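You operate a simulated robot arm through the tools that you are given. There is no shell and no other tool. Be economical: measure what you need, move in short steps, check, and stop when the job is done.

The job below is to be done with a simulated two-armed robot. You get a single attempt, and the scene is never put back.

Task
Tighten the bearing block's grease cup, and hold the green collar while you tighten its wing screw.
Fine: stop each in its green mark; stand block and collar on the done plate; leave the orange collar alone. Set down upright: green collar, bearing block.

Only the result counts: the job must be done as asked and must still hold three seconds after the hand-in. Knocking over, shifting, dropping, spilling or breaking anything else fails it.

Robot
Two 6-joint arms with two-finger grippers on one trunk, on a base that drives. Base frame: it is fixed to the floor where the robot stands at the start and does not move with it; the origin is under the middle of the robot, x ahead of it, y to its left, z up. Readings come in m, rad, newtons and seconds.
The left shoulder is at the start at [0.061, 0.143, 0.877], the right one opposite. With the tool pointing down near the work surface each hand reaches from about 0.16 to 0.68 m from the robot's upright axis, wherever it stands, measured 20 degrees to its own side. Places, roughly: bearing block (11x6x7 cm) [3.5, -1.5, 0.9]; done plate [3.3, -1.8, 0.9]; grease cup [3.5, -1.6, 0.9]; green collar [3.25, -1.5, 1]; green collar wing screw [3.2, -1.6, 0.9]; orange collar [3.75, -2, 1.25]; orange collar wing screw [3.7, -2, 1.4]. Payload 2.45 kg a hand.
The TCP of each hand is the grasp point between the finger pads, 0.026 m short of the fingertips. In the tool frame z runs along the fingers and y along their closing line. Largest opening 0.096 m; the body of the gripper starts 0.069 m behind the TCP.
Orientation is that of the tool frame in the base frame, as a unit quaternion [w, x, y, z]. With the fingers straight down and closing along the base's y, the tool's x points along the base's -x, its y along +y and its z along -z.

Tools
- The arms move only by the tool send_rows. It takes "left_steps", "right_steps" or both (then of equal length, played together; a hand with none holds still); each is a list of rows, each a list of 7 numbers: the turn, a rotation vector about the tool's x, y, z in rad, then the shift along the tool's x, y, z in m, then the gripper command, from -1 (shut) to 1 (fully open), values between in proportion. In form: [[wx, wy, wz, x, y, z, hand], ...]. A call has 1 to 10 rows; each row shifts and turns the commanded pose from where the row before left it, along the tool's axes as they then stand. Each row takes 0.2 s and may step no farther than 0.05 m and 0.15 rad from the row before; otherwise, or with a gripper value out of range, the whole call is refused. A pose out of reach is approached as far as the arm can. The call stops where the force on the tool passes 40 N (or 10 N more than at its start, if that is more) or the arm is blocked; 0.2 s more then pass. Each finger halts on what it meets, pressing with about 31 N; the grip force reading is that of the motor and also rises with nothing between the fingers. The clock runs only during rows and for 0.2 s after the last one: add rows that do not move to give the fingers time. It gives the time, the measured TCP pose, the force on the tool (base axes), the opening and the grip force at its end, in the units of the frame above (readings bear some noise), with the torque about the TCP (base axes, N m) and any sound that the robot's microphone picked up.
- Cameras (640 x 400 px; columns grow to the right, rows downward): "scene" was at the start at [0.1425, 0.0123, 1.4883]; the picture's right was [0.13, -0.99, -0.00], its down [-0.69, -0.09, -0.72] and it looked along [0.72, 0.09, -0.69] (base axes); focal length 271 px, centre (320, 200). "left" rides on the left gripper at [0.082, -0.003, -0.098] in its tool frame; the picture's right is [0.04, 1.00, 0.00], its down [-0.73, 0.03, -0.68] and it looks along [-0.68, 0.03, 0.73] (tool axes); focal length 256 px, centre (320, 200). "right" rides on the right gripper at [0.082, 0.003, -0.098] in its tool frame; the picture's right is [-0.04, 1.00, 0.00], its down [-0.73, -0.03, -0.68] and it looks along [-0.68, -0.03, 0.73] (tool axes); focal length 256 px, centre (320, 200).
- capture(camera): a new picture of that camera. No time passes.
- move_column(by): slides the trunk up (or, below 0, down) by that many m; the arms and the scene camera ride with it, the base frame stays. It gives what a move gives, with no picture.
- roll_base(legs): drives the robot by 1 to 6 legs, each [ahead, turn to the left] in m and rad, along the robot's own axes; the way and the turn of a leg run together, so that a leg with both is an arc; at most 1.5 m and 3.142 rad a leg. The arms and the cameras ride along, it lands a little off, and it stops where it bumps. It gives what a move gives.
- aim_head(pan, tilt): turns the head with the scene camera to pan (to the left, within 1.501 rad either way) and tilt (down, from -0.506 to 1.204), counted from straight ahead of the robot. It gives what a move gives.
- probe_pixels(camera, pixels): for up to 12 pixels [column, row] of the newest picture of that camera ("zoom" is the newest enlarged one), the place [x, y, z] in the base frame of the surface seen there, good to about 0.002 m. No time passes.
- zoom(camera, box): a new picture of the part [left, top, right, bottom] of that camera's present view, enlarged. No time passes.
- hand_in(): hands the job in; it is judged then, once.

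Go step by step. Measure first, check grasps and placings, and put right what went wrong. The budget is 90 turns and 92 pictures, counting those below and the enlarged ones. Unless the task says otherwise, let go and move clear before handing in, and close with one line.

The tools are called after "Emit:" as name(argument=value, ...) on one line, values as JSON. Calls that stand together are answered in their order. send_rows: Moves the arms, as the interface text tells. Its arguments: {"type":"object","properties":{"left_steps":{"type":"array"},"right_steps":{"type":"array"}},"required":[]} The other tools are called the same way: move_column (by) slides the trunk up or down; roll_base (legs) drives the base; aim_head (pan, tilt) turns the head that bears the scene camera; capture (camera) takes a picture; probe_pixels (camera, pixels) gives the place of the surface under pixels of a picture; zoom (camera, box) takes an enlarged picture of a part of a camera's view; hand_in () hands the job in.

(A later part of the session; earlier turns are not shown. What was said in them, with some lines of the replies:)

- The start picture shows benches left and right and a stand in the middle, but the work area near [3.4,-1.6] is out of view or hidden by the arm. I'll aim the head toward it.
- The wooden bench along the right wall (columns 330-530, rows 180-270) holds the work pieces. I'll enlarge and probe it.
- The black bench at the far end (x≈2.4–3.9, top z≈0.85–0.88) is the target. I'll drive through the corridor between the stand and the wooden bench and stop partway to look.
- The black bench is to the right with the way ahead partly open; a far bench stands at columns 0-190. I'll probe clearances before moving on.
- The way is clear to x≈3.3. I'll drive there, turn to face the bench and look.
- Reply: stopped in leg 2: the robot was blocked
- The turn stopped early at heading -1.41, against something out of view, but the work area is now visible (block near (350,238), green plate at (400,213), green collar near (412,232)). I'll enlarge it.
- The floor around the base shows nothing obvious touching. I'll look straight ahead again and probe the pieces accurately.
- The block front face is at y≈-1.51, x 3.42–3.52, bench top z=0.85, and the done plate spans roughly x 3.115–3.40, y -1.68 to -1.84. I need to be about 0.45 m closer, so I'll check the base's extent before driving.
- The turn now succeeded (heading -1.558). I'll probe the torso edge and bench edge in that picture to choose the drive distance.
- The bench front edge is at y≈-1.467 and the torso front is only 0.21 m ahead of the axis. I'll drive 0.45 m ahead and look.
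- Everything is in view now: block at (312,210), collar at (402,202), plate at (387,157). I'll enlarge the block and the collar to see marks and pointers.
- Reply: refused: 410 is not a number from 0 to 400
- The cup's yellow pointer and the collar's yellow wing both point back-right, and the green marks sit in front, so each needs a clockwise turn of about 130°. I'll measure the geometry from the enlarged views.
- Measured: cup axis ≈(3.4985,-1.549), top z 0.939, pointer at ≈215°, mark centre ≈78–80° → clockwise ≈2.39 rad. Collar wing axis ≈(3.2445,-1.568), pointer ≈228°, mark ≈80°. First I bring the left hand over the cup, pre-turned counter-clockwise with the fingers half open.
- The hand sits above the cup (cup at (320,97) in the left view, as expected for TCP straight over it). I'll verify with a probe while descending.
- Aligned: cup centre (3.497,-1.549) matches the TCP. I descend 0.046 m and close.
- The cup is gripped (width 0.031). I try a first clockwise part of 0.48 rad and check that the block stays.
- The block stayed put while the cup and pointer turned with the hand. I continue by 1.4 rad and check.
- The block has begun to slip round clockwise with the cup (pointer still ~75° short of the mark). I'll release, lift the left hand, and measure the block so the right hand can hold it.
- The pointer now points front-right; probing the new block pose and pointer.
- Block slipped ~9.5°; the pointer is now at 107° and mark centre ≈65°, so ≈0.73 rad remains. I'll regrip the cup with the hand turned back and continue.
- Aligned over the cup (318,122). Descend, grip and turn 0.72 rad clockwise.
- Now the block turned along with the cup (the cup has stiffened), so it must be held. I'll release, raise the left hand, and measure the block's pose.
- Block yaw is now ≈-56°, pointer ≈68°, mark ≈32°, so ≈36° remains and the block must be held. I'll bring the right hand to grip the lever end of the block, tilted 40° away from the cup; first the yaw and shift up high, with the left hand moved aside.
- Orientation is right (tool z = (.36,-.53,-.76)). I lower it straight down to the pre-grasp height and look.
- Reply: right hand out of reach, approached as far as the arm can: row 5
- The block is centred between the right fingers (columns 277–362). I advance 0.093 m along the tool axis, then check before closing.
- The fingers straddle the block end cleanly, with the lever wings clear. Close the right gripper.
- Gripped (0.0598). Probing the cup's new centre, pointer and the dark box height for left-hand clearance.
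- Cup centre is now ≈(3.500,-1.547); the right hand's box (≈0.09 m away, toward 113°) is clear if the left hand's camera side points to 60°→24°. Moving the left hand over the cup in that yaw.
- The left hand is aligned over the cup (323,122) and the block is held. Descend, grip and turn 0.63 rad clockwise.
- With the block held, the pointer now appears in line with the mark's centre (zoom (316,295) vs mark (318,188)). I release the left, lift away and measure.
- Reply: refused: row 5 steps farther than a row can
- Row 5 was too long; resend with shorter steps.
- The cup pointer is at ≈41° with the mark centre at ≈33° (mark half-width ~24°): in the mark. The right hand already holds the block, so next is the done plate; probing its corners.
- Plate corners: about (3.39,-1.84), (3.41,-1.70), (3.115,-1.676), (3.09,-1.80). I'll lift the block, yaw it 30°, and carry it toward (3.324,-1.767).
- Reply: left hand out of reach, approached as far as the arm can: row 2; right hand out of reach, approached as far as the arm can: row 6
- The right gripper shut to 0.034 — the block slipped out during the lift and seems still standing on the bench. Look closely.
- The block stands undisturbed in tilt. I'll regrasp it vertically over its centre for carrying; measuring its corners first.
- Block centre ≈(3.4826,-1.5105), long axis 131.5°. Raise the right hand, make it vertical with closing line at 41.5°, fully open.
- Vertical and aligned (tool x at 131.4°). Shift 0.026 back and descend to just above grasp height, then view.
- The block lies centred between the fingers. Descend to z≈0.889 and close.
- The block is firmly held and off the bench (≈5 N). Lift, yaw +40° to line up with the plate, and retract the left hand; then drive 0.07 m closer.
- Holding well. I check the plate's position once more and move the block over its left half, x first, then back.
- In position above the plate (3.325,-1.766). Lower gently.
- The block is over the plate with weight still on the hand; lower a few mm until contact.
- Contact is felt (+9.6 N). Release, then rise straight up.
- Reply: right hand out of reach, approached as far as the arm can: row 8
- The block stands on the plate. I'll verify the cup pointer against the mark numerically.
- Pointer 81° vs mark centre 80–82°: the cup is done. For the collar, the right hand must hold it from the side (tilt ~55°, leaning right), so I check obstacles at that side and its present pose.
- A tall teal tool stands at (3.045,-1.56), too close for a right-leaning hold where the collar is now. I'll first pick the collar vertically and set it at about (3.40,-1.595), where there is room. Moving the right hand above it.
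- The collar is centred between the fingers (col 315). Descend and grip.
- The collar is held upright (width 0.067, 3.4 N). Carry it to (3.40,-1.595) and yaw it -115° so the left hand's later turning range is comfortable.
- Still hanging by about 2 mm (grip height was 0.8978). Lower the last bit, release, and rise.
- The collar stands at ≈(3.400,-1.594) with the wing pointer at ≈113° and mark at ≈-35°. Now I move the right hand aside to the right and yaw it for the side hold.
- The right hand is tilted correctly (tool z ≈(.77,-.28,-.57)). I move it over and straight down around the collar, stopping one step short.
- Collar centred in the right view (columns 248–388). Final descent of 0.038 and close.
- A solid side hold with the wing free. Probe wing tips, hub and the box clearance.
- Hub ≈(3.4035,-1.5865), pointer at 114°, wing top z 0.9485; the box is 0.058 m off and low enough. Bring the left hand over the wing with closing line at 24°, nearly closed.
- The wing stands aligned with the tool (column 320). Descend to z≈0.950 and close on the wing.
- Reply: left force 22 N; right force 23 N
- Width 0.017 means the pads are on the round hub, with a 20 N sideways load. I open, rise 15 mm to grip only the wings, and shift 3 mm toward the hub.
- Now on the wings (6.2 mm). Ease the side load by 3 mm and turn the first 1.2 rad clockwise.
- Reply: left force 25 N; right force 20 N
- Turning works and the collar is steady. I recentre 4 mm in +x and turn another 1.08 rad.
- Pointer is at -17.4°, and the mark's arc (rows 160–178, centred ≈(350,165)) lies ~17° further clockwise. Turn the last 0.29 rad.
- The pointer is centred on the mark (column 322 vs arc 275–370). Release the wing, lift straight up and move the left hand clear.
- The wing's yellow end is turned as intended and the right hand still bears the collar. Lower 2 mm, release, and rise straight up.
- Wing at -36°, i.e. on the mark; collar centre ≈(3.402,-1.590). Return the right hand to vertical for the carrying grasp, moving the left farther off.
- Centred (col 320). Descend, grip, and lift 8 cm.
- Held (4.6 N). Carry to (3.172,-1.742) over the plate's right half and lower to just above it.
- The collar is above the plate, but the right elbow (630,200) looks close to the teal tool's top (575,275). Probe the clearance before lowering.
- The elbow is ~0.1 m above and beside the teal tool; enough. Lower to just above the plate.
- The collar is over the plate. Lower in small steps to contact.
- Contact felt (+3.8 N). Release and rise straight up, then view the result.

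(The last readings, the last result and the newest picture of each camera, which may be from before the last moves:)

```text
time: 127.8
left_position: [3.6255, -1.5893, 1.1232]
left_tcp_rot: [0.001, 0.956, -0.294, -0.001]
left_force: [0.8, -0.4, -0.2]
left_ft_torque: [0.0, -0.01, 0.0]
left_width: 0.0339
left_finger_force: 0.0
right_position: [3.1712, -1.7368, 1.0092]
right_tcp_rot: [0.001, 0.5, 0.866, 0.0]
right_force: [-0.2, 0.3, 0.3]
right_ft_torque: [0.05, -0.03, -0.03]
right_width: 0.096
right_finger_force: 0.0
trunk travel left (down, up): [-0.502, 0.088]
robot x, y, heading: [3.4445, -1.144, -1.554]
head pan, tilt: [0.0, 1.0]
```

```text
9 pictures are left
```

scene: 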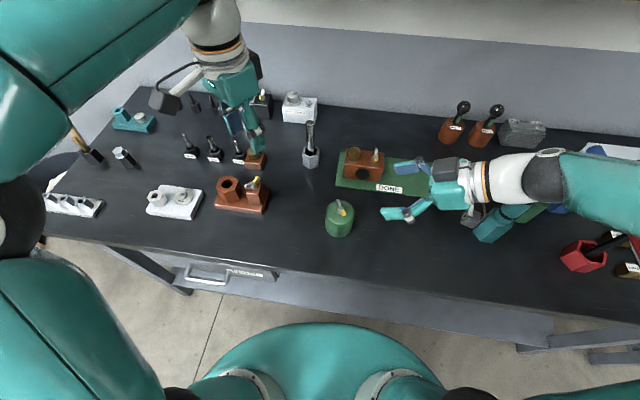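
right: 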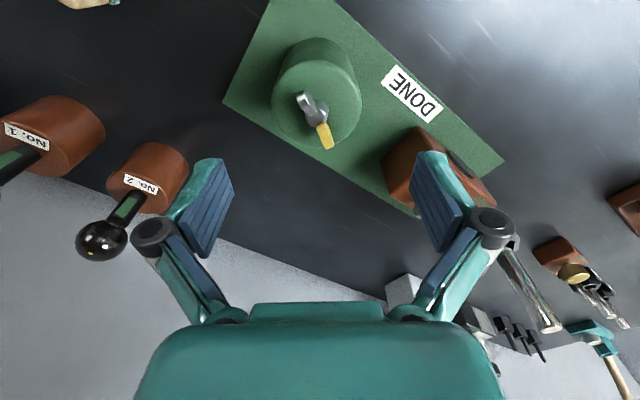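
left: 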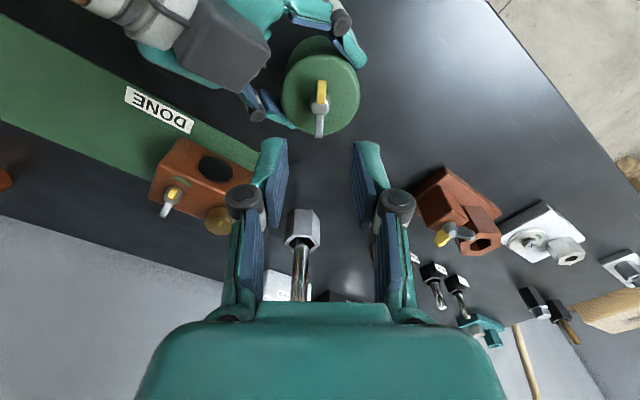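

The collar stands on the plate. Retract the right hand and inspect both pieces.

Emit:
send_rows(right_steps=[[0, 0, 0, 0, 0, -0.03, 1], [0, 0, 0, 0, 0, -0.03, 1], [0, 0, 0, 0.026, 0.0295, 0, 1], [0, 0, 0, 0.026, 0.0295, 0, 1], [0, 0, 0, 0.026, 0.0295, 0, 1], [0, 0, 0, 0.026, 0.0295, 0, 1]])

Emit:
capture(camera="scene")

```text
time: 129.2
left_position: [3.625, -1.5903, 1.1245]
left_tcp_rot: [0.001, 0.956, -0.293, 0.0]
left_force: [-0.6, -0.2, 0.1]
left_ft_torque: [-0.01, 0.01, 0.0]
left_width: 0.0335
left_finger_force: 0.0
right_position: [3.223, -1.5884, 1.071]
right_tcp_rot: [0.002, 0.501, 0.865, -0.001]
right_force: [0.4, 0.2, 0.0]
right_ft_torque: [0.01, -0.02, 0.0]
right_width: 0.0957
right_finger_force: 0.0
trunk travel left (down, up): [-0.502, 0.088]
robot x, y, heading: [3.441, -1.1403, -1.557]
head pan, tilt: [0.0, 1.0]
```

```text
8 pictures are left
```

scene: 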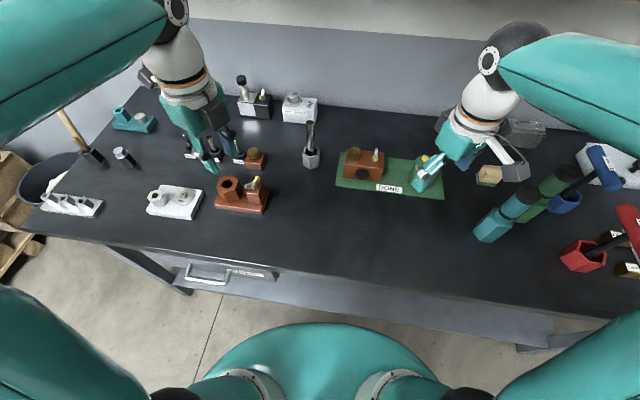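

The gripper hides the collar from the scene camera; pull it back 12 cm more and zoom.

Emit:
send_rows(right_steps=[[0, 0, 0, 0.035, 0.02, 0, 1], [0, 0, 0, 0.035, 0.02, 0, 1], [0, 0, 0, 0.035, 0.02, -0.02, 1]])

Emit:
zoom(camera="scene", box=[330, 120, 460, 220])

Emit:
zoom(camera="right", box=[220, 60, 420, 185])

```text
time: 130.0
left_position: [3.624, -1.5885, 1.1243]
left_tcp_rot: [0.001, 0.956, -0.293, 0.001]
left_force: [0.0, 0.9, 0.3]
left_ft_torque: [-0.05, 0.02, 0.0]
left_width: 0.0335
left_finger_force: 0.0
right_position: [3.2217, -1.4686, 1.0874]
right_tcp_rot: [0.002, 0.501, 0.865, -0.001]
right_force: [0.5, 0.2, 0.5]
right_ft_torque: [-0.04, 0.04, 0.0]
right_width: 0.096
right_finger_force: 0.1
trunk travel left (down, up): [-0.502, 0.088]
robot x, y, heading: [3.4417, -1.1396, -1.561]
head pan, tilt: [0.0, 1.0]
```

```text
4.00 times, centred on (395, 170) of scene
```

zoom: 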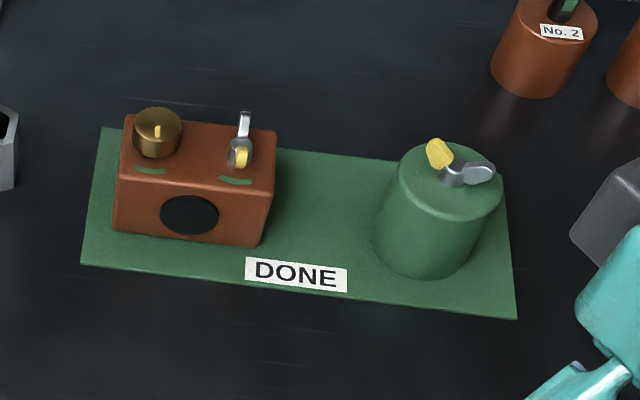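

```text
3.20 times, centred on (320, 122) of right
```

zoom: 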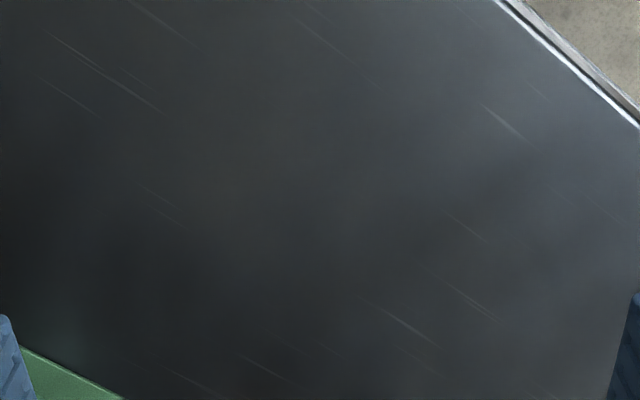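

Both pieces stand upright on the plate and the cup pointer is in its mark. One close-up of the collar top to confirm the wing against its mark.

Emit:
zoom(camera="scene", box=[420, 150, 458, 176])

Emit:
zoom(camera="scene", box=[348, 142, 404, 182])

```text
15.38 times, centred on (439, 163) of scene
```

zoom: 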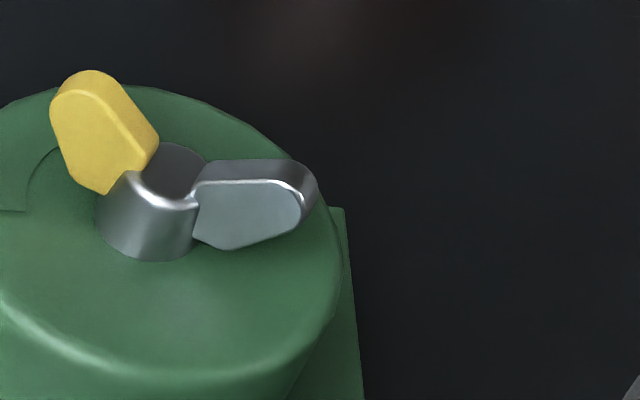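

```text
10.00 times, centred on (376, 162) of scene
```

zoom: 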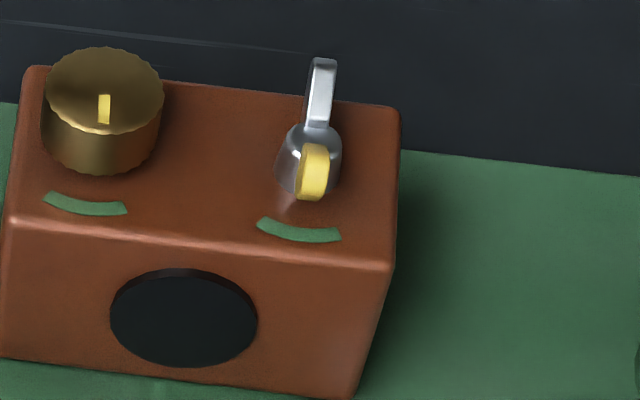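

In the last close-ups the yellow wing sits over its mark and the cup pointer lies within its mark. Both pieces stand upright on the plate and both hands are clear, so I hand the job in.

Emit:
hand_in()

```text
The job is handed in.
```

I tightened the grease cup and the green collar's wing screw, stopping each in its green mark. The right hand held the collar throughout. The block and collar stand upright on the done plate, I never touched the orange collar, and the job is handed in.
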